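You operate a simulated robot arm through the tools that you are given. There is no shell and no other tool. Be economical: measure what you need, move in short steps, check, and stop when the job is done.

The job below is to be done with a simulated two-armed robot. You get a single attempt, and the scene is never put back.

## Task
Brush the dust off the green clasp album and fasten both clasps.
Fine: put the brush back; hold the album while you slide each clasp. Set down upright: dusting brush. What is to be rubbed or washed off counts as gone when no trace of it is left.

It is judged by the outcome, as a careful person would: the job done as asked, and still so three seconds after it is handed in. It fails if anything else is knocked over, pushed out of place, dropped, spilled or broken.

## Robot
Two 7-joint arms with two-finger parallel grippers on one trunk, on a base that drives. Base frame: it is fixed to the floor where the robot stands at the start and does not move with it; the origin is under the middle of the robot, x ahead of it, y to its left, z up; the surface under the hand at the start is at about z = 740. Readings come in mm, degrees, newtons and seconds.
The left shoulder is at the start at [60, 143, 926], the right one opposite. With the tool pointing down near the work surface each hand reaches from about 320 to 740 mm from the robot's upright axis, wherever it stands, measured 20 degrees to its own side. Places, roughly: brass clasp [500, 100, 800]; steel clasp [600, 100, 800]. Payload 1.57 kg a hand.
Tool frame (each hand has its own): the origin (TCP) lies between the finger pads and is the grasp point; the fingertips stand 30 mm ahead of it; z points along the fingers, y is the line along which they close. Largest opening 110 mm; finger width 24, thickness 12; the body of the gripper, 48 by 112 mm, starts 78 mm behind the TCP.
Orientation is that of the tool frame in the base frame, as [roll, pitch, yaw] about the fixed x, y, z axes, in that order (R = Rz(yaw) Ry(pitch) Rx(roll)). With the fingers straight down and closing along the base's y, the tool's x points along the base's -x, its y along +y and its z along -z.

## Interface
- The arms move only by the tool apply_moves. It takes "left_rows", "right_rows" or both (then of equal length, played together; a hand with none holds still); each is a list of rows, each an object of numbers (a shift or turn left out is 0, a gripper value left out holds the last): "dx", "dy", "dz": the shift along the base's x, y, z in mm; "wx", "wy", "wz": the turn, a rotation vector about the base's x, y, z in degrees; "gripper": the finger opening in mm, from 0 to 110. In form: [{"dx": .., "dy": .., "dz": .., "wx": .., "wy": .., "wz": .., "gripper": ..}, ...]. A call has 1 to 20 rows; each row is the pose to reach, as a shift and turn from the pose commanded when the call began. Each row takes 0.2 s and may step no farther than 50 mm and 8.6 degrees from the row before; otherwise, or with a gripper value out of range, the whole call is refused. A pose out of reach is approached as far as the arm can. The call stops where the force on the tool passes 90 N (or 10 N more than at its start, if that is more) or the arm is blocked; 0.2 s more then pass. Each finger travels about 45 mm/s and halts on what it meets, pressing with about 21 N; the grip force reading is that of the motor and also rises with nothing between the fingers. The clock runs only during rows and for 0.2 s after the last one: add rows that repeat a pose to give the fingers time. The reply holds the time, the measured pose of the TCP, the force on the tool along the base axes, the opening and the grip force, in the units named above and with some noise, with the torque about the TCP (base axes, N m) and any sound that the robot's microphone picked up, and new pictures: "show" is both (left out), scene, wrist or none (wrist: the cameras of the hands that moved).
- Cameras (640 x 400 px; columns grow to the right, rows downward): "scene" is now at [41.5, 3.9, 1525.7]; the picture's right is [0.06, -1.00, 0.00], its down [-0.83, -0.05, -0.55] and it looks along [0.55, 0.03, -0.84] (base axes); focal length 290 px, centre (320, 200). "left" rides on the left gripper at [70, -16, -141] in its tool frame; the picture's right is [0.23, 0.97, 0.00], its down [-0.85, 0.20, -0.48] and it looks along [-0.47, 0.11, 0.88] (tool axes); focal length 222 px, centre (320, 200). "right" rides on the right gripper at [70, 16, -141] in its tool frame; the picture's right is [-0.23, 0.97, 0.00], its down [-0.86, -0.20, -0.48] and it looks along [-0.47, -0.11, 0.88] (tool axes); focal length 222 px, centre (320, 200). There is no depth. A picture from a camera that has moved, and an enlarged one, comes with that camera's place and axes in the base frame and with its lens.
- slide_trunk(by): slides the trunk up (or, below 0, down) by that many mm; the arms and the scene camera ride with it, the base frame stays. It gives what a move gives, with no picture.
- base_move(legs): drives the robot by 1 to 6 legs, each [ahead, left, turn to the left] in mm, mm and degrees, along the robot's own axes; the way and the turn of a leg run together, so that a leg with both is an arc; at most 1500 mm and 180 degrees a leg. The arms and the cameras ride along, it lands a little off, and it stops where it bumps. It gives what a move gives, and a new picture of the scene camera.
- head_to(pan, tilt): turns the head with the scene camera to pan (to the left, within 86 degrees either way) and tilt (down, from -29 to 69), counted from straight ahead of the robot. It gives what a move gives, and a new picture of the scene camera.
- enlarge(camera, box): a new picture of the part [left, top, right, bottom] of that camera's present view, enlarged. The clock stands still meanwhile.
- sign_off(): hands the job in; it is judged then, once.

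Go step by step. Nothing tells you exact positions but the pictures and the camera data: compare them with the known pose of the tool, close in by small moves and look again before you grip or let go. The budget is 120 turns and 260 pictures, counting those below and the enlarged ones. Unless the task says otherwise, let go and move clear before handing in, and close with one line.

The tools are called after "Request:" by a JSON object that holds its "method" and its "body". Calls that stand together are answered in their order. apply_moves: Moves the arms, as the interface text tells. Its arguments: {"type":"object","properties":{"left_rows":{"type":"array","items":{"type":"object","properties":{"dx":{"type":"number"},"dy":{"type":"number"},"dz":{"type":"number"},"wx":{"type":"number"},"wy":{"type":"number"},"wz":{"type":"number"},"gripper":{"type":"number"}}}},"right_rows":{"type":"array","items":{"type":"object","properties":{"dx":{"type":"number"},"dy":{"type":"number"},"dz":{"type":"number"},"wx":{"type":"number"},"wy":{"type":"number"},"wz":{"type":"number"},"gripper":{"type":"number"}}}},"show":{"type":"string","enum":["both","scene","wrist","none"]}},"required":[]} The other tools are called the same way: slide_trunk (by) slides the trunk up or down; base_move (legs) drives the base; head_to (pan, tilt) turns the head that bears the scene camera; enlarge (camera, box) takes an enlarged picture of a part of a camera's view; sign_off () hands the job in.

At the start:

```text
time_s: 0.0
left_tcp_pos: [473.8, 301.1, 1039.9]
left_tool_rot: [180.0, 0.0, -180.0]
left_ft_force: [0.5, -0.6, 0.2]
left_moment: [0.01, 0.01, -0.01]
left_grip_width: 110.0
left_grasp_force: 0.1
right_tcp_pos: [516.3, -129.9, 1016.6]
right_tool_rot: [180.0, 0.0, -180.0]
right_ft_force: [0.0, -0.3, 0.4]
right_moment: [0.03, -0.03, 0.0]
right_grip_width: 109.8
right_grasp_force: 0.1
trunk travel left (down, up): [-525.0, 65.0]
robot x, y, heading: [1.1, 0.1, 0.1]
head pan, tilt: [3.6, 56.7]
```

scene: 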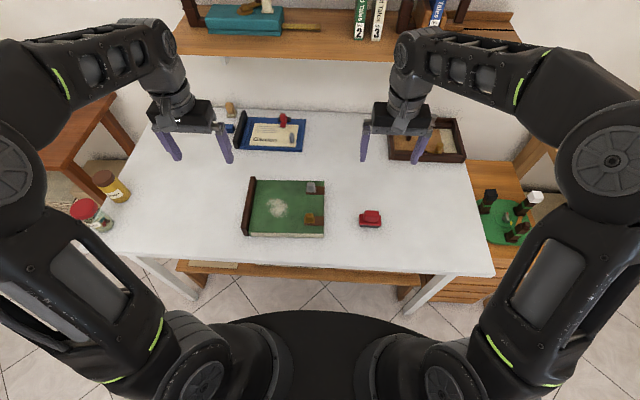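
right: 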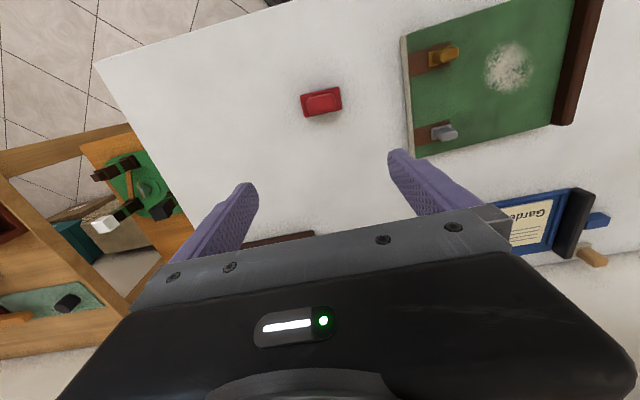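
left: 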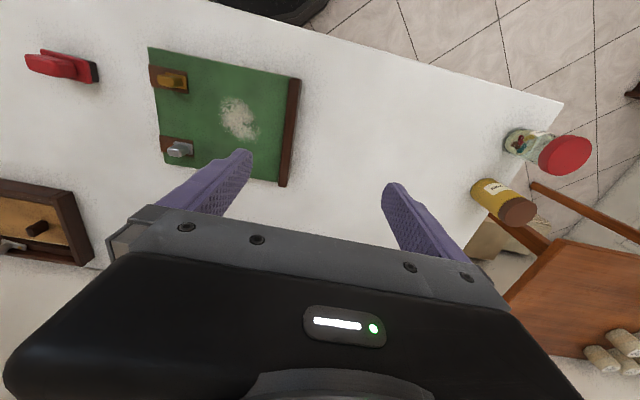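

I see the green album on the table with a dust patch and two clasps along its right edge. I don't yet know where the brush is, so I'll enlarge some areas to look.

Request:
{"method": "enlarge", "body": {"camera": "scene", "box": [220, 100, 400, 250]}}

Request:
{"method": "enlarge", "body": {"camera": "scene", "box": [170, 0, 350, 110]}}

Request:
{"method": "enlarge", "body": {"camera": "scene", "box": [370, 100, 560, 260]}}

Request:
{"method": "head_to", "body": {"pan": 0, "tilt": 25}}

```text
2.67 times, centred on (310, 175) of scene
camera zoom: at [41.5, 3.9, 1525.7], right [0.06, -1.0, 0.0], down [-0.83, -0.05, -0.55], along [0.55, 0.03, -0.84], focal length 775 px, centre (347, 267)
```

zoom: 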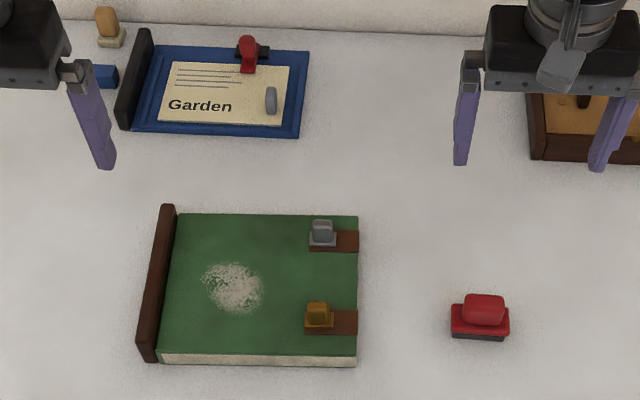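

```text
3.56 times, centred on (260, 55) of scene
camera zoom: at [41.5, 3.9, 1525.7], right [0.06, -1.0, 0.0], down [-0.83, -0.05, -0.55], along [0.55, 0.03, -0.84], focal length 1033 px, centre (533, 716)
```

zoom: 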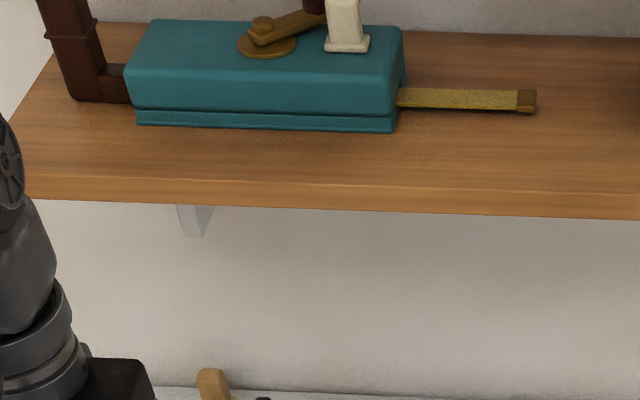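

```text
2.50 times, centred on (465, 180) of scene
camera zoom: at [41.5, 3.9, 1525.7], right [0.06, -1.0, 0.0], down [-0.83, -0.05, -0.55], along [0.55, 0.03, -0.84], focal length 726 px, centre (-42, 250)
```

zoom: 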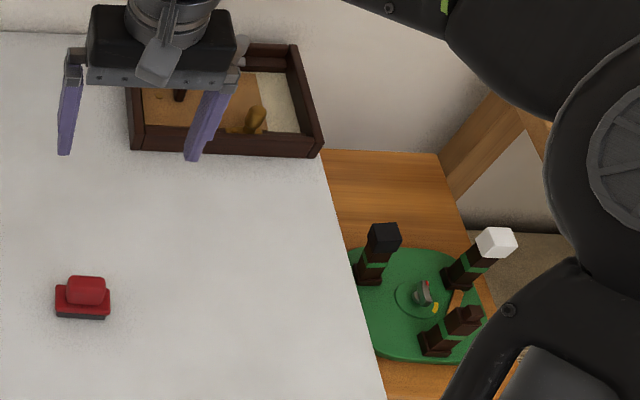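

```text
time_s: 1.0
left_tcp_pos: [472.3, 301.0, 1039.1]
left_tool_rot: [-179.9, 0.0, 180.0]
left_ft_force: [0.6, 0.2, 0.5]
left_moment: [0.03, -0.04, -0.02]
left_grip_width: 109.9
left_grasp_force: 0.0
right_tcp_pos: [515.8, -129.5, 1016.0]
right_tool_rot: [-180.0, -0.1, 179.9]
right_ft_force: [0.3, -0.1, -0.2]
right_moment: [-0.02, -0.05, -0.01]
right_grip_width: 110.0
right_grasp_force: 0.0
trunk travel left (down, up): [-525.0, 65.0]
robot x, y, heading: [-1.4, 1.2, 0.2]
head pan, tilt: [0.0, 25.0]
camera scene: at [63.4, -0.6, 1571.7], right [0.0, -1.0, 0.0], down [-0.42, 0.0, -0.91], along [0.91, 0.0, -0.42], focal length 290 px, centre (320, 200)
```

scene: 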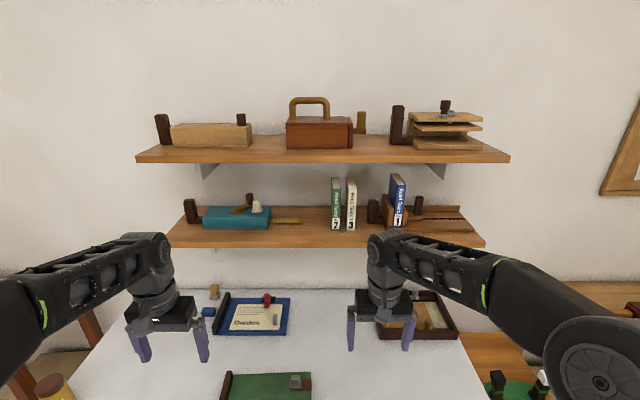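

The red block with a dark underside may be the brush, but there are other small items too. I'll use the wrist cameras to look closer.

Request:
{"method": "enlarge", "body": {"camera": "right", "box": [280, 60, 380, 130]}}

Request:
{"method": "enlarge", "body": {"camera": "left", "box": [130, 30, 310, 200]}}

Request:
{"method": "enlarge", "body": {"camera": "scene", "box": [190, 270, 310, 350]}}

Request:
{"method": "enlarge", "body": {"camera": "scene", "box": [360, 270, 480, 350]}}

```text
5.71 times, centred on (330, 95) of right
camera zoom: at [445.4, -112.2, 1159.5], right [0.23, 0.97, 0.0], down [0.86, -0.2, 0.48], along [0.47, -0.11, -0.88], focal length 1269 px, centre (263, 800)
```

zoom: 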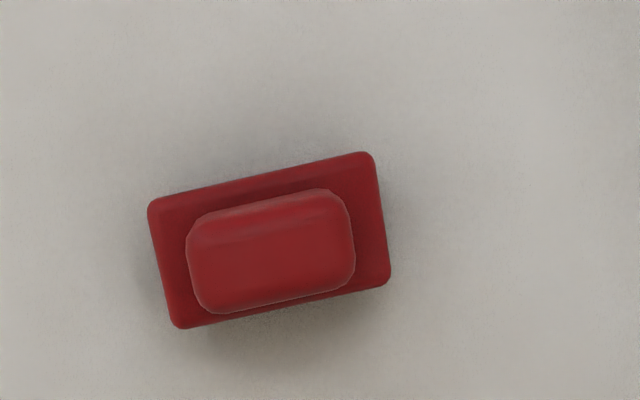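

```text
2.35 times, centred on (220, 115) of left
camera zoom: at [402.0, 284.8, 1180.7], right [-0.23, 0.97, 0.0], down [0.85, 0.2, 0.48], along [0.47, 0.11, -0.88], focal length 523 px, centre (555, 400)
```

zoom: 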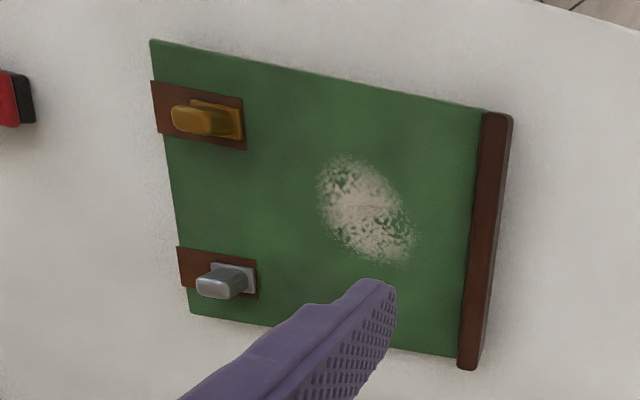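

```text
5.00 times, centred on (250, 310) of scene
camera zoom: at [63.4, -0.6, 1571.7], right [0.0, -1.0, 0.0], down [-0.42, 0.0, -0.91], along [0.91, 0.0, -0.42], focal length 1453 px, centre (670, -350)
```

zoom: 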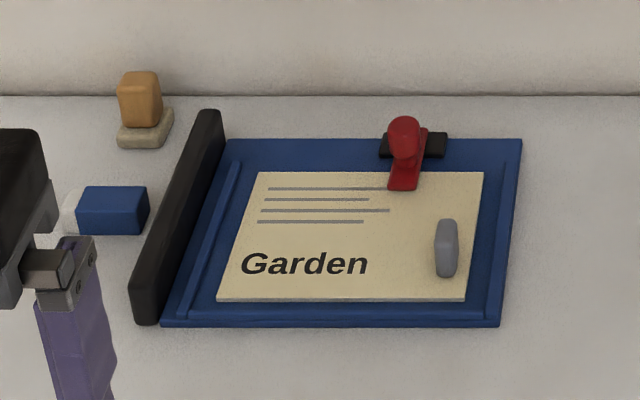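

```text
5.00 times, centred on (420, 310) of scene
camera zoom: at [63.4, -0.6, 1571.7], right [0.0, -1.0, 0.0], down [-0.42, 0.0, -0.91], along [0.91, 0.0, -0.42], focal length 1453 px, centre (-180, -350)
```

zoom: 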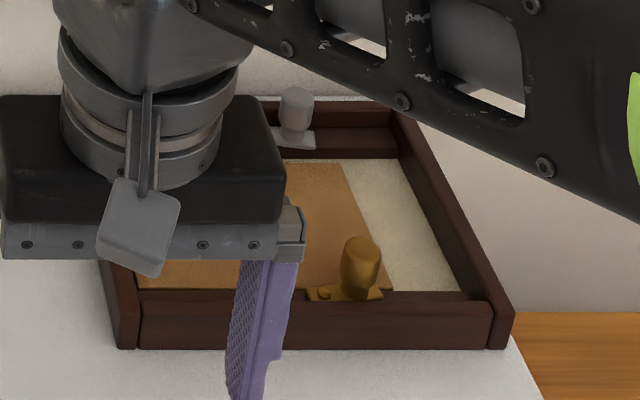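

Request:
{"method": "enlarge", "body": {"camera": "left", "box": [10, 30, 110, 100]}}

Request:
{"method": "enlarge", "body": {"camera": "scene", "box": [195, 275, 235, 325]}}

Request:
{"method": "enlarge", "body": {"camera": "right", "box": [560, 190, 640, 290]}}

```text
5.71 times, centred on (60, 65) of left
camera zoom: at [402.0, 284.8, 1180.7], right [-0.23, 0.97, 0.0], down [0.85, 0.2, 0.48], along [0.47, 0.11, -0.88], focal length 1269 px, centre (1806, 971)
```

zoom: 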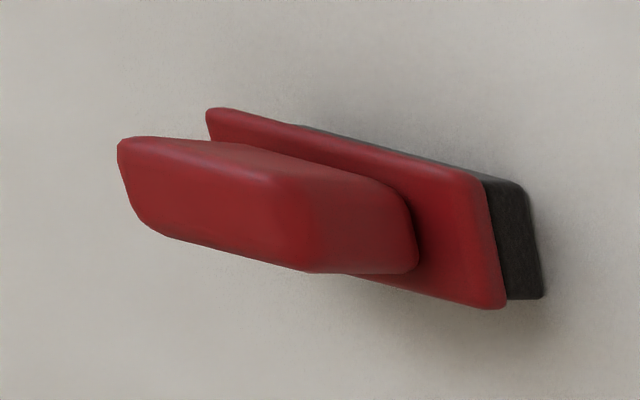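

```text
8.00 times, centred on (215, 300) of scene
camera zoom: at [63.4, -0.6, 1571.7], right [0.0, -1.0, 0.0], down [-0.42, 0.0, -0.91], along [0.91, 0.0, -0.42], focal length 2324 px, centre (1160, -600)
```

zoom: 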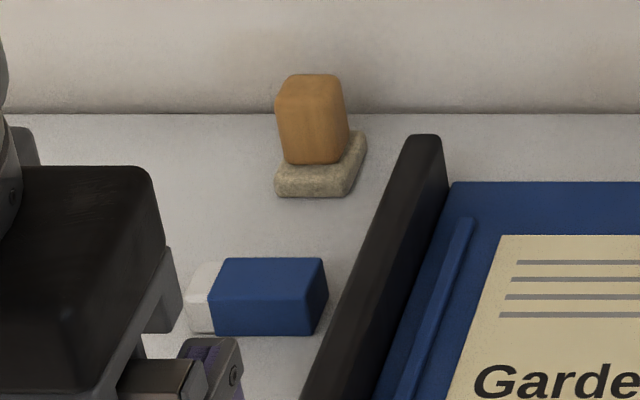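

```text
4.00 times, centred on (600, 240) of right
camera zoom: at [445.4, -112.2, 1159.5], right [0.23, 0.97, 0.0], down [0.86, -0.2, 0.48], along [0.47, -0.11, -0.88], focal length 888 px, centre (-800, 40)
```

zoom: 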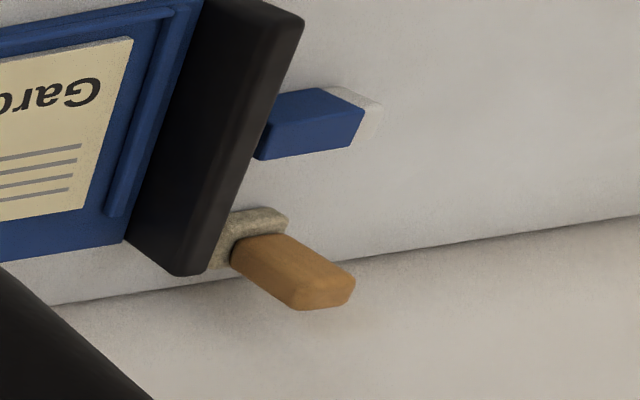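

The red block has a dark pad and the tan block has a light mottled base, so either could be the brush. I'll bring a wrist camera closer to each.

Request:
{"method": "apply_moves", "body": {"left_rows": [{"dx": 40, "wy": -8}, {"dx": 80, "wy": -16}, {"dx": 120, "wy": -24}, {"dx": 150, "wy": -32}, {"dx": 150, "wy": -32}], "right_rows": [{"dx": -35, "dz": -30}, {"dx": -70, "dz": -60}, {"dx": -100, "dz": -90}, {"dx": -130, "dz": -110}, {"dx": -130, "dz": -110}], "show": "wrist"}}

```text
time_s: 2.2
left_tcp_pos: [625.2, 298.8, 1041.1]
left_tool_rot: [180.0, 32.0, -179.9]
left_ft_force: [-0.5, -0.1, -0.2]
left_moment: [0.0, 0.01, 0.01]
left_grip_width: 110.3
left_grasp_force: 0.1
right_tcp_pos: [385.7, -132.3, 905.1]
right_tool_rot: [180.0, -0.1, -180.0]
right_ft_force: [-0.2, 0.3, 0.4]
right_moment: [0.01, 0.01, 0.0]
right_grip_width: 110.1
right_grasp_force: 0.1
trunk travel left (down, up): [-525.0, 65.0]
robot x, y, heading: [-3.1, -1.4, 0.0]
head pan, tilt: [0.0, 25.0]
camera right: at [314.9, -114.1, 1047.4], right [0.23, 0.97, 0.0], down [0.85, -0.2, 0.48], along [0.47, -0.11, -0.88], focal length 222 px, centre (320, 200)
camera left: at [490.1, 281.8, 1123.4], right [-0.19, 0.97, -0.12], down [0.47, 0.2, 0.86], along [0.86, 0.11, -0.5], focal length 222 px, centre (320, 200)
```

right: 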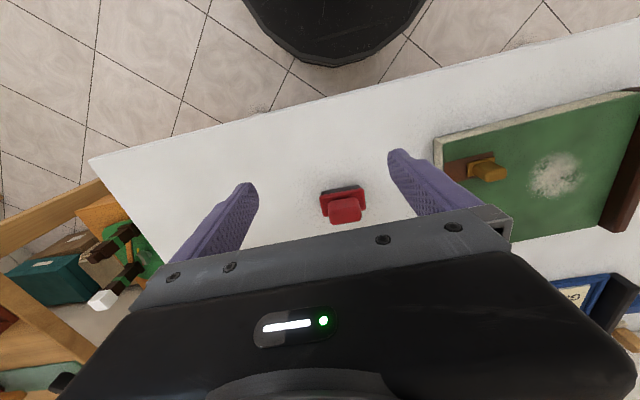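
left: 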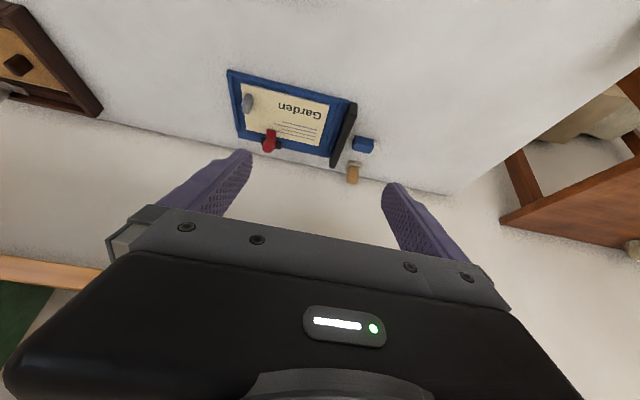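

Request:
{"method": "enlarge", "body": {"camera": "right", "box": [305, 175, 385, 230]}}

Request:
{"method": "enlarge", "body": {"camera": "left", "box": [325, 130, 385, 190]}}

Request:
{"method": "enlarge", "body": {"camera": "right", "box": [430, 90, 640, 240]}}

```text
7.27 times, centred on (345, 202) of right
camera zoom: at [314.9, -114.1, 1047.4], right [0.23, 0.97, 0.0], down [0.85, -0.2, 0.48], along [0.47, -0.11, -0.88], focal length 1615 px, centre (138, 182)
```

zoom: 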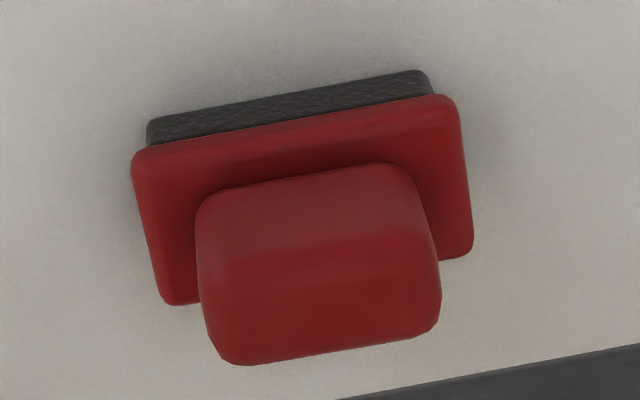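

```text
6.67 times, centred on (355, 160) of left
camera zoom: at [490.1, 281.8, 1123.4], right [-0.19, 0.97, -0.12], down [0.47, 0.2, 0.86], along [0.86, 0.11, -0.5], focal length 1481 px, centre (87, 467)
```

zoom: 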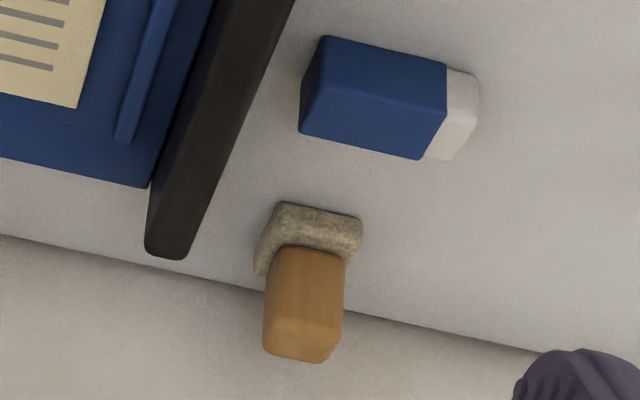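

```text
2.67 times, centred on (535, 165) of right
camera zoom: at [314.9, -114.1, 1047.4], right [0.23, 0.97, 0.0], down [0.85, -0.2, 0.48], along [0.47, -0.11, -0.88], focal length 592 px, centre (-253, 293)
```

zoom: 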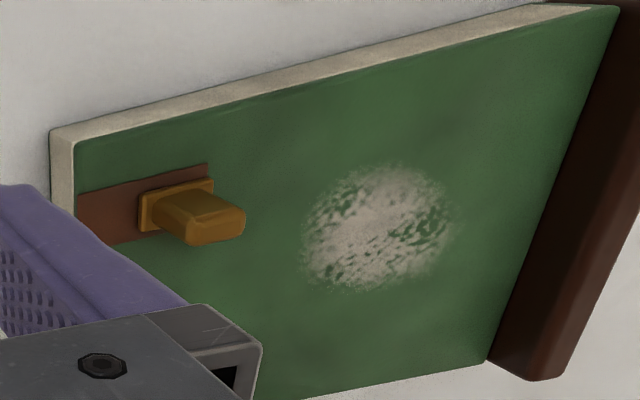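

The red block's underside is dark with a strand texture, and it sits next to the album, so I take it to be the brush. Its handle is at about (482, -118), with the top near z 794. I'll bring the left hand back and place the right hand above the handle.

Request:
{"method": "head_to", "body": {"pan": 0, "tilt": 57}}

Request:
{"method": "apply_moves", "body": {"left_rows": [{"dx": -40, "wy": 8}, {"dx": -80, "wy": 16}, {"dx": -120, "wy": 24}, {"dx": -150, "wy": 32}, {"dx": -150, "wy": 32}], "right_rows": [{"dx": 40, "dy": 6}, {"dx": 80, "dy": 12}, {"dx": 97, "dy": 14, "dz": -20}, {"dx": 97, "dy": 14, "dz": -45}, {"dx": 97, "dy": 14, "dz": -45}]}}

```text
time_s: 3.1
left_tcp_pos: [624.8, 297.8, 1040.8]
left_tool_rot: [179.9, 32.0, -180.0]
left_ft_force: [0.1, -0.2, 0.3]
left_moment: [0.01, 0.0, -0.02]
left_grip_width: 109.8
left_grasp_force: 0.1
right_tcp_pos: [385.2, -131.7, 905.2]
right_tool_rot: [-180.0, 0.0, -179.9]
right_ft_force: [1.3, -0.5, 0.0]
right_moment: [-0.03, 0.0, 0.0]
right_grip_width: 110.1
right_grasp_force: 0.1
trunk travel left (down, up): [-525.0, 65.0]
robot x, y, heading: [-1.3, -0.6, 0.2]
head pan, tilt: [0.0, 57.0]
camera scene: at [41.3, -0.6, 1525.4], right [0.0, -1.0, 0.0], down [-0.84, 0.0, -0.55], along [0.55, 0.0, -0.84], focal length 290 px, centre (320, 200)
```

scene: 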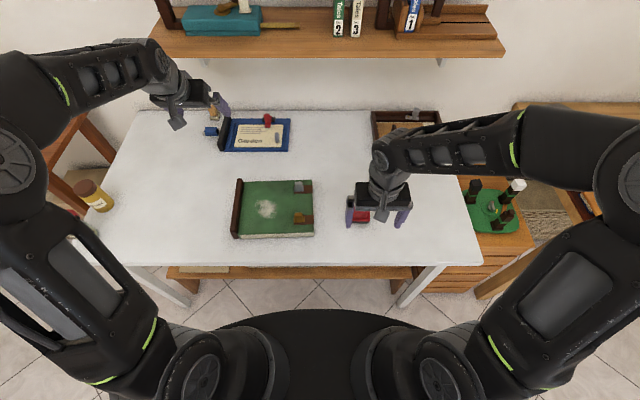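

```text
time_s: 4.3
left_tcp_pos: [471.2, 299.7, 1038.8]
left_tool_rot: [-180.0, 0.0, 179.9]
left_ft_force: [-0.1, -0.2, -0.6]
left_moment: [0.0, 0.0, 0.03]
left_grip_width: 109.9
left_grasp_force: 0.1
right_tcp_pos: [484.2, -118.4, 860.5]
right_tool_rot: [180.0, 0.0, -180.0]
right_ft_force: [0.0, 0.3, -0.1]
right_moment: [0.0, -0.03, -0.03]
right_grip_width: 110.0
right_grasp_force: 0.1
trunk travel left (down, up): [-525.0, 65.0]
robot x, y, heading: [-1.7, 4.7, -0.1]
head pan, tilt: [0.0, 57.0]
camera scene: at [41.1, -0.6, 1525.4], right [0.0, -1.0, 0.0], down [-0.84, 0.0, -0.54], along [0.54, 0.0, -0.84], focal length 290 px, centre (320, 200)
camera right: at [412.7, -100.6, 1003.3], right [0.23, 0.97, 0.0], down [0.85, -0.2, 0.48], along [0.47, -0.11, -0.88], focal length 222 px, centre (320, 200)
camera left: at [401.1, 285.0, 1180.5], right [-0.23, 0.97, 0.0], down [0.86, 0.2, 0.48], along [0.46, 0.11, -0.88], focal length 222 px, centre (320, 200)
```

scene: 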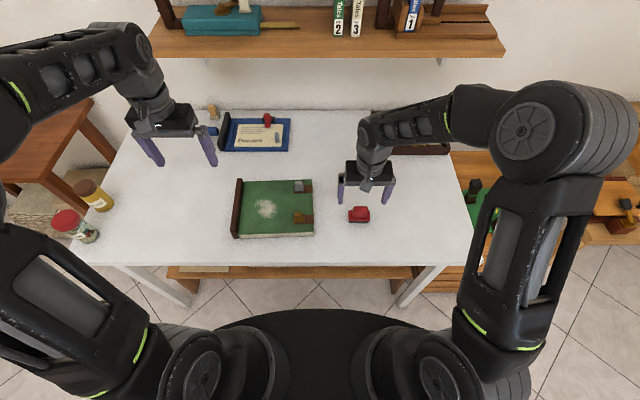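
right: 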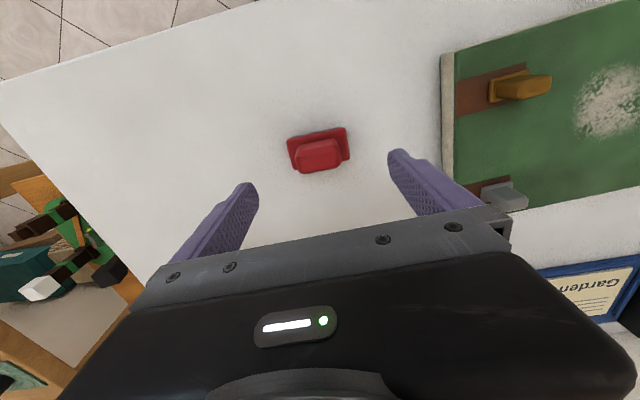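
left: 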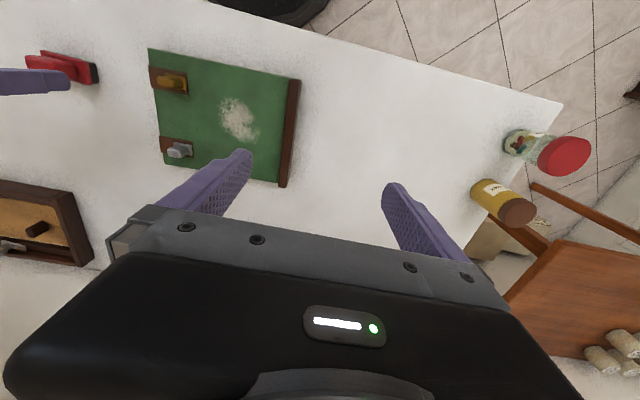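

The brush centre reads as about (478, -118). I'll lower the hand around the handle and look at it before gripping.

Request:
{"method": "apply_moves", "body": {"right_rows": [{"dx": -5, "dz": -25}, {"dx": -5, "dz": -50}, {"dx": -5, "dz": -63}, {"dx": -5, "dz": -63}]}}

Request:
{"method": "enlarge", "body": {"camera": "right", "box": [220, 60, 440, 220]}}

Request:
{"method": "enlarge", "body": {"camera": "scene", "box": [310, 140, 430, 240]}}

```text
time_s: 5.3
left_tcp_pos: [472.5, 300.5, 1039.1]
left_tool_rot: [180.0, 0.0, -180.0]
left_ft_force: [0.2, -1.3, 0.7]
left_moment: [0.01, 0.0, -0.02]
left_grip_width: 109.7
left_grasp_force: 0.0
right_tcp_pos: [476.7, -118.6, 798.1]
right_tool_rot: [179.9, 0.0, -180.0]
right_ft_force: [0.0, 0.3, -1.3]
right_moment: [-0.04, -0.03, -0.03]
right_grip_width: 110.0
right_grasp_force: 0.1
trunk travel left (down, up): [-525.0, 65.0]
robot x, y, heading: [1.1, -1.7, 0.2]
head pan, tilt: [0.0, 57.0]
camera scene: at [41.2, -0.6, 1525.3], right [0.0, -1.0, 0.0], down [-0.84, 0.0, -0.54], along [0.54, 0.0, -0.84], focal length 290 px, centre (320, 200)
camera right: at [405.8, -100.8, 940.8], right [0.23, 0.97, 0.0], down [0.85, -0.2, 0.48], along [0.47, -0.11, -0.88], focal length 222 px, centre (320, 200)
```

scene: 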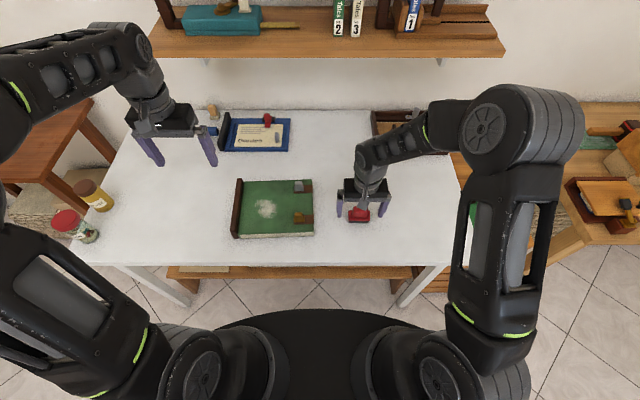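
right: 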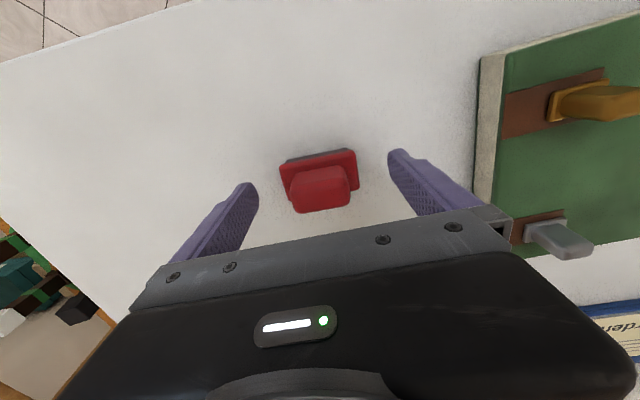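

```text
2.50 times, centred on (330, 140) of right
camera zoom: at [405.8, -100.8, 940.8], right [0.23, 0.97, 0.0], down [0.85, -0.2, 0.48], along [0.47, -0.11, -0.88], focal length 555 px, centre (295, 350)
```

zoom: 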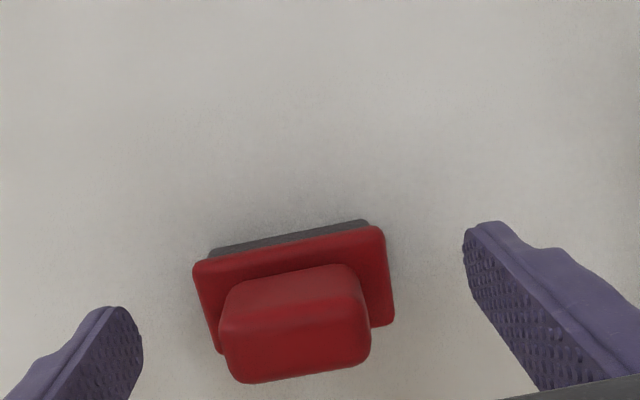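

```text
4.00 times, centred on (370, 190) of scene
camera zoom: at [41.2, -0.6, 1525.3], right [0.0, -1.0, 0.0], down [-0.84, 0.0, -0.54], along [0.54, 0.0, -0.84], focal length 1162 px, centre (120, 240)
```

zoom: 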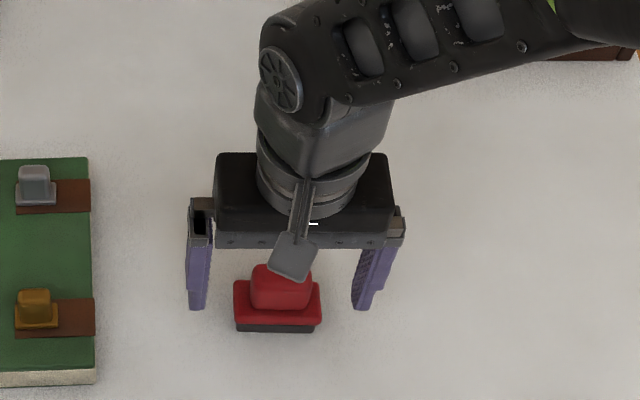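

The fingers straddle the handle, but its centre is about 5 mm further in x. I'll shift, then close.

Request:
{"method": "apply_moves", "body": {"right_rows": [{"dx": 5, "dz": -2}, {"dx": 5, "dz": -2, "gripper": 30}, {"dx": 5, "dz": -2, "gripper": 30}, {"dx": 5, "dz": -2, "gripper": 30}, {"dx": 5, "dz": -2, "gripper": 30}, {"dx": 5, "dz": -2, "gripper": 30}, {"dx": 5, "dz": -2, "gripper": 30}], "show": "wrist"}}

```text
time_s: 6.9
left_tcp_pos: [472.0, 301.2, 1038.2]
left_tool_rot: [179.9, -0.1, -180.0]
left_ft_force: [0.5, 0.3, -0.4]
left_moment: [0.0, 0.01, -0.01]
left_grip_width: 109.9
left_grasp_force: 0.0
right_tcp_pos: [482.6, -117.8, 797.2]
right_tool_rot: [180.0, 0.1, -179.9]
right_ft_force: [0.7, -0.4, 1.4]
right_moment: [-0.06, -0.03, -0.04]
right_grip_width: 43.4
right_grasp_force: 20.6
trunk travel left (down, up): [-525.0, 65.0]
robot x, y, heading: [-2.7, -0.4, -0.2]
head pan, tilt: [0.0, 57.0]
camera right: at [411.0, -100.3, 939.4], right [0.23, 0.97, 0.0], down [0.86, -0.2, 0.48], along [0.47, -0.11, -0.88], focal length 222 px, centre (320, 200)
```

right: 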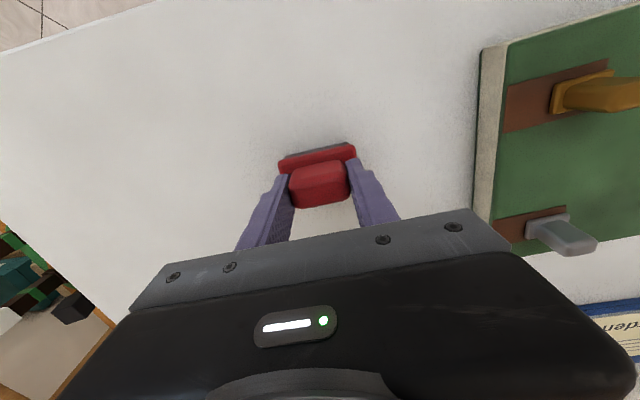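

The brush is gripped, with its bristle bottom about 56 mm below the TCP. I put the dust patch at about x 457–530, y 125–200. I'll lift the brush, check its underside and carry it high over the clasps.

Request:
{"method": "apply_moves", "body": {"right_rows": [{"dz": 30}, {"dz": 60}, {"dz": 100}, {"dx": 5, "dy": 45, "dz": 110}, {"dx": 10, "dy": 90, "dz": 110}, {"dx": 13, "dy": 135, "dz": 110}, {"dx": 13, "dy": 180, "dz": 110}, {"dx": 13, "dy": 225, "dz": 110}, {"dx": 13, "dy": 268, "dz": 110}, {"dx": 13, "dy": 268, "dz": 90}, {"dx": 13, "dy": 268, "dz": 70}, {"dx": 13, "dy": 268, "dz": 70}], "left_rows": [{"dy": 20}, {"dy": 40}, {"dy": 60}, {"dy": 80}, {"dy": 100}, {"dy": 120}, {"dy": 120}, {"dy": 120}, {"dy": 120}, {"dy": 120}, {"dy": 120}, {"dy": 120}]}}

Request:
{"method": "enlarge", "body": {"camera": "scene", "box": [200, 130, 360, 250]}}

Request:
{"method": "enlarge", "body": {"camera": "left", "box": [0, 0, 240, 180]}}

```text
time_s: 9.5
left_tcp_pos: [474.2, 422.2, 1040.3]
left_tool_rot: [-180.0, 0.0, 179.9]
left_ft_force: [0.1, -0.9, -0.1]
left_moment: [-0.03, 0.02, -0.03]
left_grip_width: 109.9
left_grasp_force: 0.1
right_tcp_pos: [495.1, 151.1, 865.3]
right_tool_rot: [180.0, 0.0, -180.0]
right_ft_force: [-0.6, -0.5, -0.4]
right_moment: [0.0, 0.0, -0.03]
right_grip_width: 43.8
right_grasp_force: 20.9
trunk travel left (down, up): [-525.0, 65.0]
robot x, y, heading: [-2.7, -2.7, -0.1]
head pan, tilt: [0.0, 57.0]
camera scene: at [41.2, -0.6, 1525.4], right [0.0, -1.0, 0.0], down [-0.84, 0.0, -0.54], along [0.54, 0.0, -0.84], focal length 290 px, centre (320, 200)
camera right: at [424.6, 169.4, 1007.4], right [0.23, 0.97, 0.0], down [0.86, -0.2, 0.48], along [0.47, -0.11, -0.88], focal length 222 px, centre (320, 200)
camera left: at [403.1, 405.8, 1181.1], right [-0.23, 0.97, 0.0], down [0.85, 0.2, 0.48], along [0.47, 0.11, -0.88], focal length 222 px, centre (320, 200)
```

scene: 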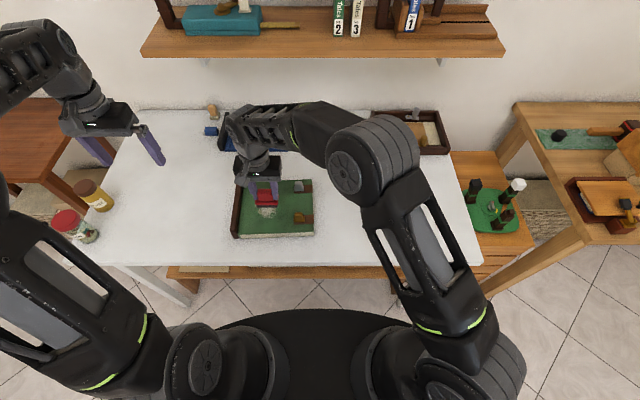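
right: 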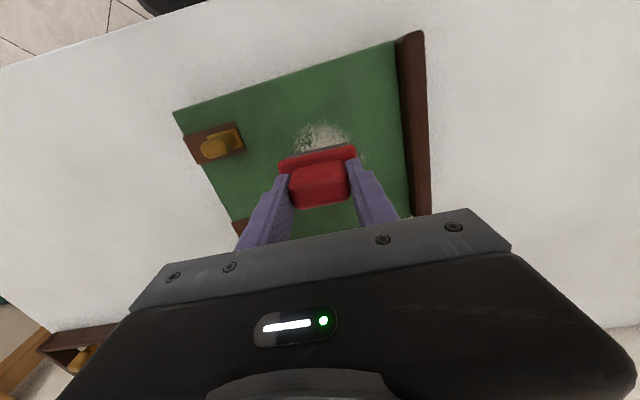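
left: 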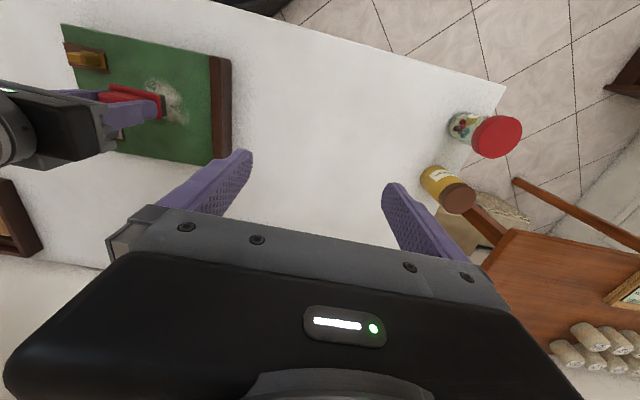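

```text
3.33 times, centred on (280, 190) of scene
camera zoom: at [41.2, -0.6, 1525.4], right [0.0, -1.0, 0.0], down [-0.84, 0.0, -0.54], along [0.54, 0.0, -0.84], focal length 968 px, centre (453, 233)
```

zoom: 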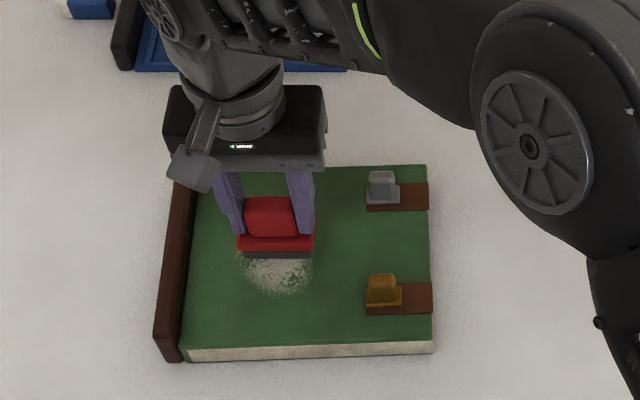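

```text
2.22 times, centred on (120, 90) of left
camera zoom: at [403.1, 405.8, 1181.1], right [-0.23, 0.97, 0.0], down [0.85, 0.2, 0.48], along [0.47, 0.11, -0.88], focal length 494 px, centre (764, 444)
```

zoom: 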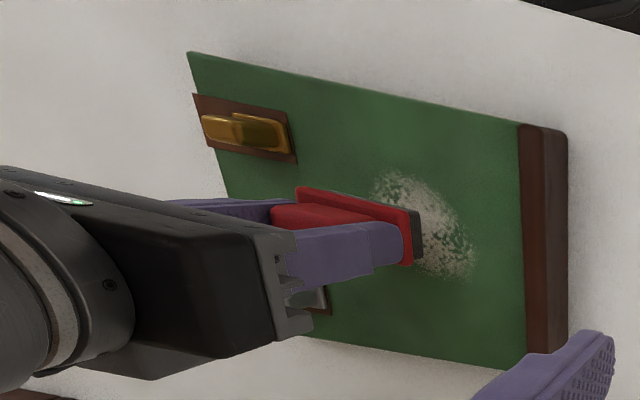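

The brush is over the dust with its bristles around z 809. I'll lower it in small steps until I feel contact with the cover.

Request:
{"method": "apply_moves", "body": {"right_rows": [{"dz": -15}, {"dz": -30}, {"dz": -36}, {"dz": -36}], "show": "none"}}

Request:
{"method": "enlarge", "body": {"camera": "left", "box": [100, 60, 240, 150]}}

```text
time_s: 10.5
left_tcp_pos: [474.1, 421.4, 1039.4]
left_tool_rot: [180.0, 0.0, -180.0]
left_ft_force: [0.4, -0.3, 0.1]
left_moment: [-0.02, -0.04, -0.01]
left_grip_width: 110.0
left_grasp_force: 0.0
right_tcp_pos: [496.6, 151.9, 831.9]
right_tool_rot: [-180.0, 0.0, -180.0]
right_ft_force: [0.3, 0.0, -0.6]
right_moment: [-0.03, 0.0, -0.04]
right_grip_width: 43.2
right_grasp_force: 21.0
trunk travel left (down, up): [-525.0, 65.0]
robot x, y, heading: [-3.9, -0.5, -0.2]
head pan, tilt: [0.0, 57.0]
```

```text
4.44 times, centred on (170, 105) of left
camera zoom: at [403.2, 406.0, 1181.0], right [-0.23, 0.97, 0.0], down [0.85, 0.2, 0.48], along [0.47, 0.11, -0.88], focal length 987 px, centre (987, 622)
```

zoom: 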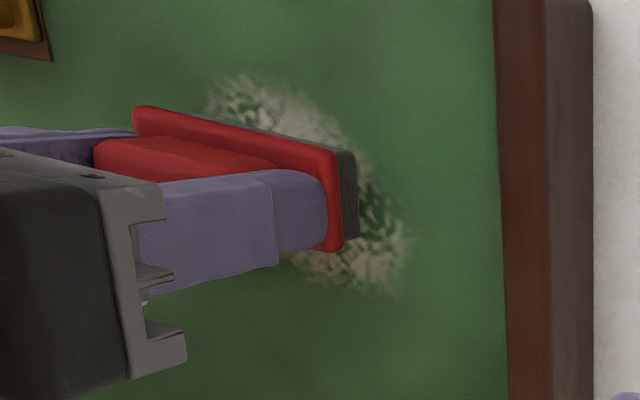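

Request:
{"method": "apply_moves", "body": {"right_rows": [{"dz": -3}, {"dz": -6}, {"dz": -6}], "show": "none"}}

Request:
{"method": "apply_moves", "body": {"right_rows": [{"dz": -2}, {"dz": -4}, {"dz": -4}], "show": "none"}}

```text
time_s: 11.3
left_tcp_pos: [471.8, 419.2, 1041.2]
left_tool_rot: [179.9, 0.1, 180.0]
left_ft_force: [-0.4, 0.0, 0.3]
left_moment: [0.0, -0.01, -0.03]
left_grip_width: 110.0
left_grasp_force: 0.1
right_tcp_pos: [497.7, 152.8, 829.8]
right_tool_rot: [179.7, 0.3, 179.9]
right_ft_force: [-2.9, -9.4, 36.5]
right_moment: [-0.59, 0.25, -0.02]
right_grip_width: 43.7
right_grasp_force: 21.2
trunk travel left (down, up): [-525.0, 65.0]
robot x, y, heading: [-0.7, -2.3, 0.1]
head pan, tilt: [0.0, 57.0]
```

```text
time_s: 12.1
left_tcp_pos: [470.1, 421.1, 1041.8]
left_tool_rot: [179.9, 0.3, -180.0]
left_ft_force: [0.5, 0.7, -0.2]
left_moment: [0.02, -0.02, -0.02]
left_grip_width: 110.1
left_grasp_force: 0.0
right_tcp_pos: [497.0, 154.0, 829.1]
right_tool_rot: [179.5, 0.7, 180.0]
right_ft_force: [-4.3, -11.0, 66.2]
right_moment: [-1.33, 0.66, 0.03]
right_grip_width: 43.6
right_grasp_force: 20.9
trunk travel left (down, up): [-525.0, 65.0]
robot x, y, heading: [-2.4, 1.3, -0.1]
head pan, tilt: [0.0, 57.0]
```

Contact came at TCP z of about 830 (cover top near 773). I'll back off to a light press and sweep along x in lanes.

Request:
{"method": "apply_moves", "body": {"right_rows": [{"dz": 6}, {"dz": 6}], "show": "none"}}

Request:
{"method": "apply_moves", "body": {"right_rows": [{"dx": -12}, {"dx": -25}, {"dx": -38}, {"dx": -48}, {"dx": -35}, {"dx": -20}, {"dx": -5}, {"dx": 10}, {"dx": 25}, {"dx": 40}, {"dx": 50}, {"dx": 50}]}}

Request:
{"method": "enlarge", "body": {"camera": "scene", "box": [200, 130, 360, 250]}}

```text
time_s: 12.7
left_tcp_pos: [472.0, 422.2, 1040.8]
left_tool_rot: [179.9, 0.2, 180.0]
left_ft_force: [1.1, -0.5, -0.2]
left_moment: [0.0, -0.03, 0.02]
left_grip_width: 109.6
left_grasp_force: 0.0
right_tcp_pos: [496.8, 153.9, 829.4]
right_tool_rot: [179.8, 0.3, 179.9]
right_ft_force: [3.5, -3.0, 33.2]
right_moment: [-0.25, -0.21, 0.0]
right_grip_width: 43.5
right_grasp_force: 20.8
trunk travel left (down, up): [-525.0, 65.0]
robot x, y, heading: [0.8, 2.8, 0.2]
head pan, tilt: [0.0, 57.0]
```

```text
time_s: 15.3
left_tcp_pos: [471.3, 422.3, 1041.7]
left_tool_rot: [-180.0, 0.2, 180.0]
left_ft_force: [-0.3, -0.2, -0.3]
left_moment: [0.02, 0.0, 0.01]
left_grip_width: 109.9
left_grasp_force: 0.2
right_tcp_pos: [545.1, 151.8, 829.2]
right_tool_rot: [179.9, 0.2, -179.9]
right_ft_force: [-14.9, 0.1, 31.4]
right_moment: [-0.14, 0.73, 0.0]
right_grip_width: 43.3
right_grasp_force: 20.5
trunk travel left (down, up): [-525.0, 65.0]
robot x, y, heading: [0.3, -0.6, 0.1]
head pan, tilt: [0.0, 57.0]
camera scene: at [36.9, -1.3, 1525.5], right [0.0, -1.0, 0.0], down [-0.84, 0.0, -0.55], along [0.55, 0.0, -0.84], focal length 290 px, centre (320, 200)
camera right: at [473.7, 169.1, 971.5], right [0.23, 0.97, 0.0], down [0.85, -0.2, 0.48], along [0.47, -0.11, -0.88], focal length 222 px, centre (320, 200)
```

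scene: 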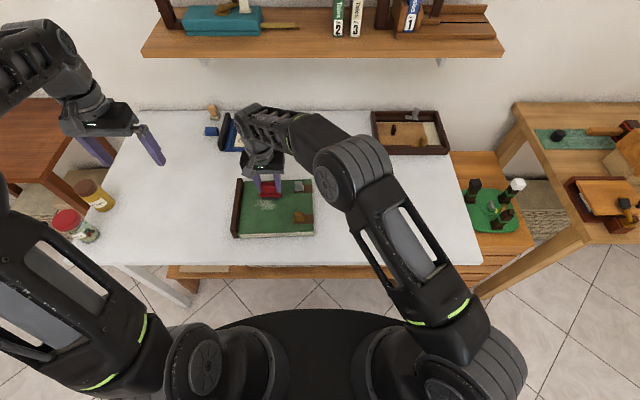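
right: 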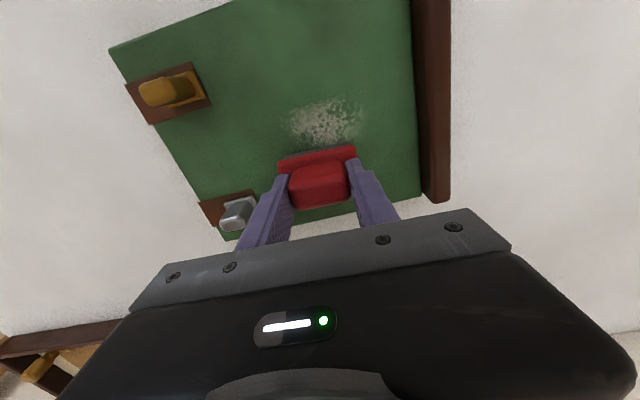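

```text
3.33 times, centred on (280, 190) of scene
camera zoom: at [36.9, -1.3, 1525.5], right [0.0, -1.0, 0.0], down [-0.84, 0.0, -0.55], along [0.55, 0.0, -0.84], focal length 968 px, centre (453, 233)
```

zoom: 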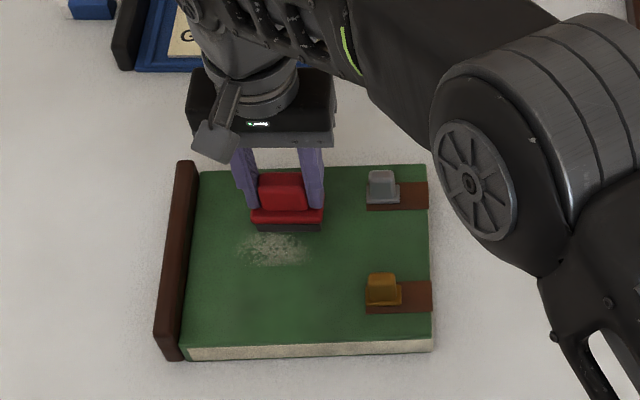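

The brush works and the dust is thinning. I'll make more strokes over the patch in neighbouring lanes.

Request:
{"method": "apply_moves", "body": {"right_rows": [{"dx": -15, "dz": 1}, {"dx": -30, "dz": 1}, {"dx": -45, "dz": 1}, {"dx": -60, "dz": 1}, {"dx": -75, "dz": 1}, {"dx": -90, "dz": 1}, {"dx": -90, "dy": 12, "dz": 1}, {"dx": -90, "dy": 25, "dz": 1}, {"dx": -75, "dy": 25, "dz": 1}, {"dx": -60, "dy": 25, "dz": 1}, {"dx": -45, "dy": 25, "dz": 1}, {"dx": -30, "dy": 25, "dz": 1}, {"dx": -15, "dy": 25, "dz": 1}, {"dx": 0, "dy": 25, "dz": 1}, {"dx": -15, "dy": 32, "dz": 1}, {"dx": -30, "dy": 32, "dz": 1}, {"dx": -45, "dy": 32, "dz": 1}, {"dx": -60, "dy": 32, "dz": 1}, {"dx": -75, "dy": 32, "dz": 1}, {"dx": -90, "dy": 32, "dz": 1}], "show": "none"}}

Request:
{"method": "apply_moves", "body": {"right_rows": [{"dx": 15}, {"dx": 30}, {"dx": 45, "dy": -5}, {"dx": 60, "dy": -10}, {"dx": 75, "dy": -15}, {"dx": 90, "dy": -20}, {"dx": 75, "dy": -30}, {"dx": 60, "dy": -40}, {"dx": 45, "dy": -40}, {"dx": 30, "dy": -40}, {"dx": 15, "dy": -40}, {"dx": 0, "dy": -40}, {"dx": 15, "dy": -40}, {"dx": 30, "dy": -40}, {"dx": 45, "dy": -40}, {"dx": 60, "dy": -40}, {"dx": 75, "dy": -40}, {"dx": 90, "dy": -40}, {"dx": 90, "dy": -40, "dz": 40}, {"dx": 100, "dy": -40, "dz": 70}]}}

Request:
{"method": "enlarge", "body": {"camera": "scene", "box": [200, 130, 360, 250]}}

Request:
{"method": "enlarge", "body": {"camera": "left", "box": [50, 30, 250, 180]}}

```text
time_s: 19.5
left_tcp_pos: [473.9, 421.4, 1040.8]
left_tool_rot: [180.0, -0.1, 180.0]
left_ft_force: [0.8, -0.1, -0.4]
left_moment: [0.02, -0.02, 0.02]
left_grip_width: 110.0
left_grasp_force: 0.1
right_tcp_pos: [456.6, 184.9, 828.4]
right_tool_rot: [179.7, 0.3, 180.0]
right_ft_force: [14.2, -0.3, 28.1]
right_moment: [-0.3, -0.66, 0.08]
right_grip_width: 43.4
right_grasp_force: 21.0
trunk travel left (down, up): [-525.0, 65.0]
robot x, y, heading: [-0.7, 1.7, 0.2]
head pan, tilt: [0.0, 57.0]
```

```text
time_s: 23.7
left_tcp_pos: [474.9, 421.5, 1038.9]
left_tool_rot: [-180.0, 0.1, -180.0]
left_ft_force: [0.6, -0.4, -0.3]
left_moment: [-0.02, 0.0, 0.01]
left_grip_width: 110.0
left_grasp_force: 0.1
right_tcp_pos: [556.0, 142.6, 896.4]
right_tool_rot: [179.9, 0.0, 179.9]
right_ft_force: [-0.6, 0.0, -0.4]
right_moment: [0.02, 0.0, -0.02]
right_grip_width: 43.3
right_grasp_force: 20.7
trunk travel left (down, up): [-525.0, 65.0]
robot x, y, heading: [2.1, 0.7, -0.0]
head pan, tilt: [0.0, 57.0]
camera scene: at [42.0, -0.3, 1525.2], right [0.0, -1.0, 0.0], down [-0.84, 0.0, -0.54], along [0.54, 0.0, -0.84], focal length 290 px, centre (320, 200)
camera right: at [485.5, 159.8, 1039.3], right [0.23, 0.97, 0.0], down [0.86, -0.2, 0.48], along [0.47, -0.11, -0.88], focal length 222 px, centre (320, 200)
```

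scene: 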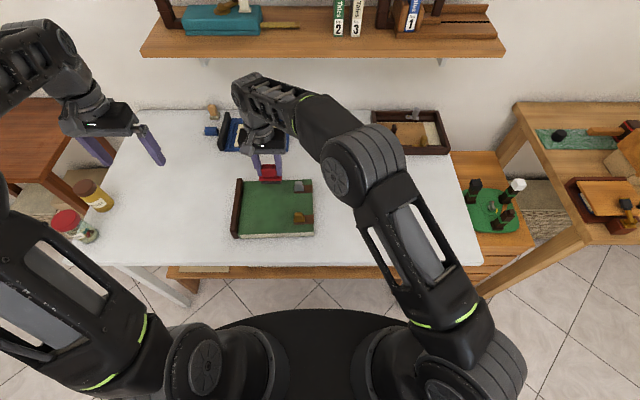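
right: 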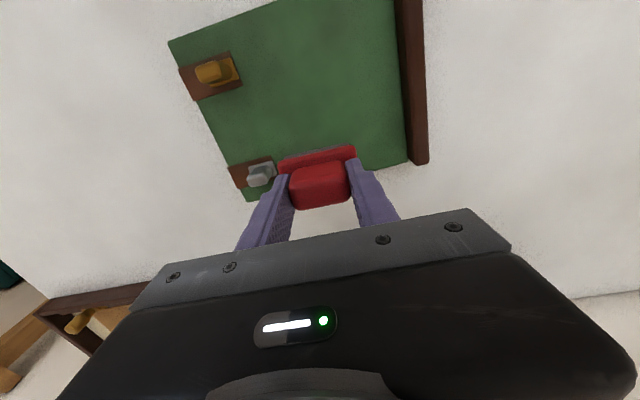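

```text
3.33 times, centred on (280, 190) of scene
camera zoom: at [42.0, -0.3, 1525.2], right [0.0, -1.0, 0.0], down [-0.84, 0.0, -0.54], along [0.54, 0.0, -0.84], focal length 968 px, centre (453, 233)
```

zoom: 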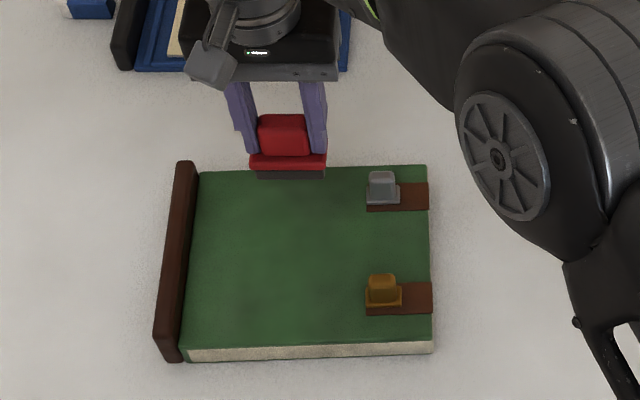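

```text
2.67 times, centred on (150, 105) of left
camera zoom: at [403.8, 406.0, 1180.7], right [-0.23, 0.97, 0.0], down [0.86, 0.2, 0.48], along [0.47, 0.11, -0.88], focal length 592 px, centre (773, 453)
```

zoom: 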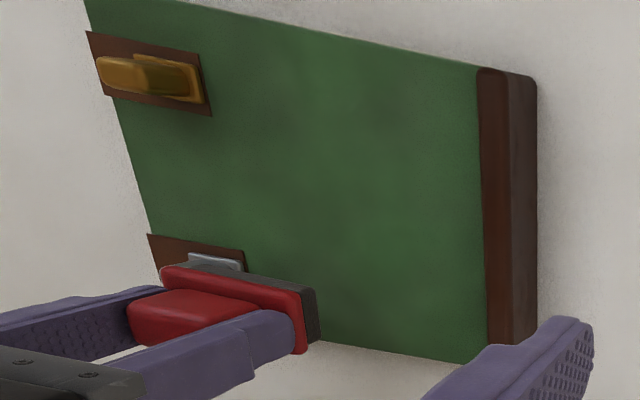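

The dust looks gone. I'll check closely for any trace.

Request:
{"method": "enlarge", "body": {"camera": "scene", "box": [240, 175, 300, 225]}}

Request:
{"method": "enlarge", "body": {"camera": "right", "box": [210, 0, 420, 170]}}

```text
8.00 times, centred on (270, 200) of scene
camera zoom: at [42.0, -0.3, 1525.2], right [0.0, -1.0, 0.0], down [-0.84, 0.0, -0.54], along [0.54, 0.0, -0.84], focal length 2324 px, centre (720, 200)
```

zoom: 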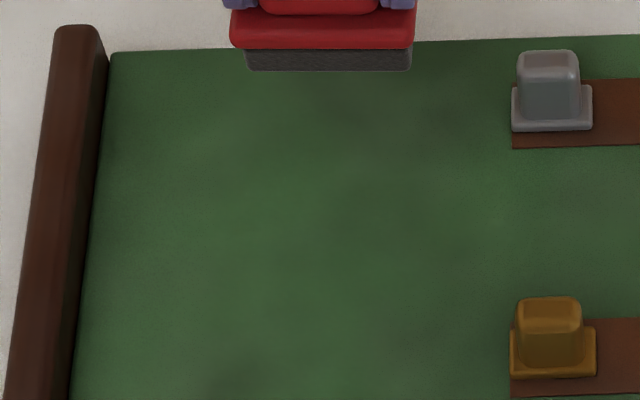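

```text
2.35 times, centred on (315, 85) of right
camera zoom: at [485.5, 159.8, 1039.3], right [0.23, 0.97, 0.0], down [0.86, -0.2, 0.48], along [0.47, -0.11, -0.88], focal length 523 px, centre (332, 471)
```

zoom: 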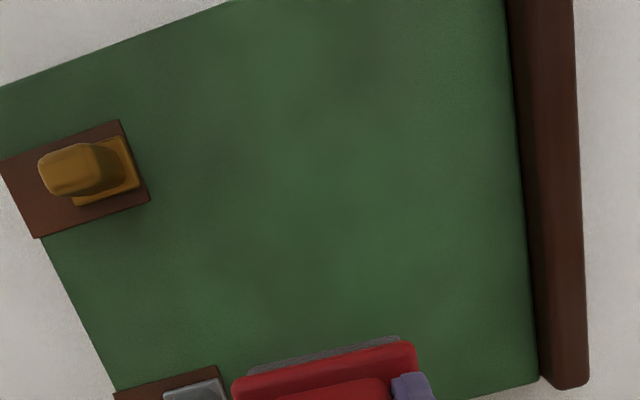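

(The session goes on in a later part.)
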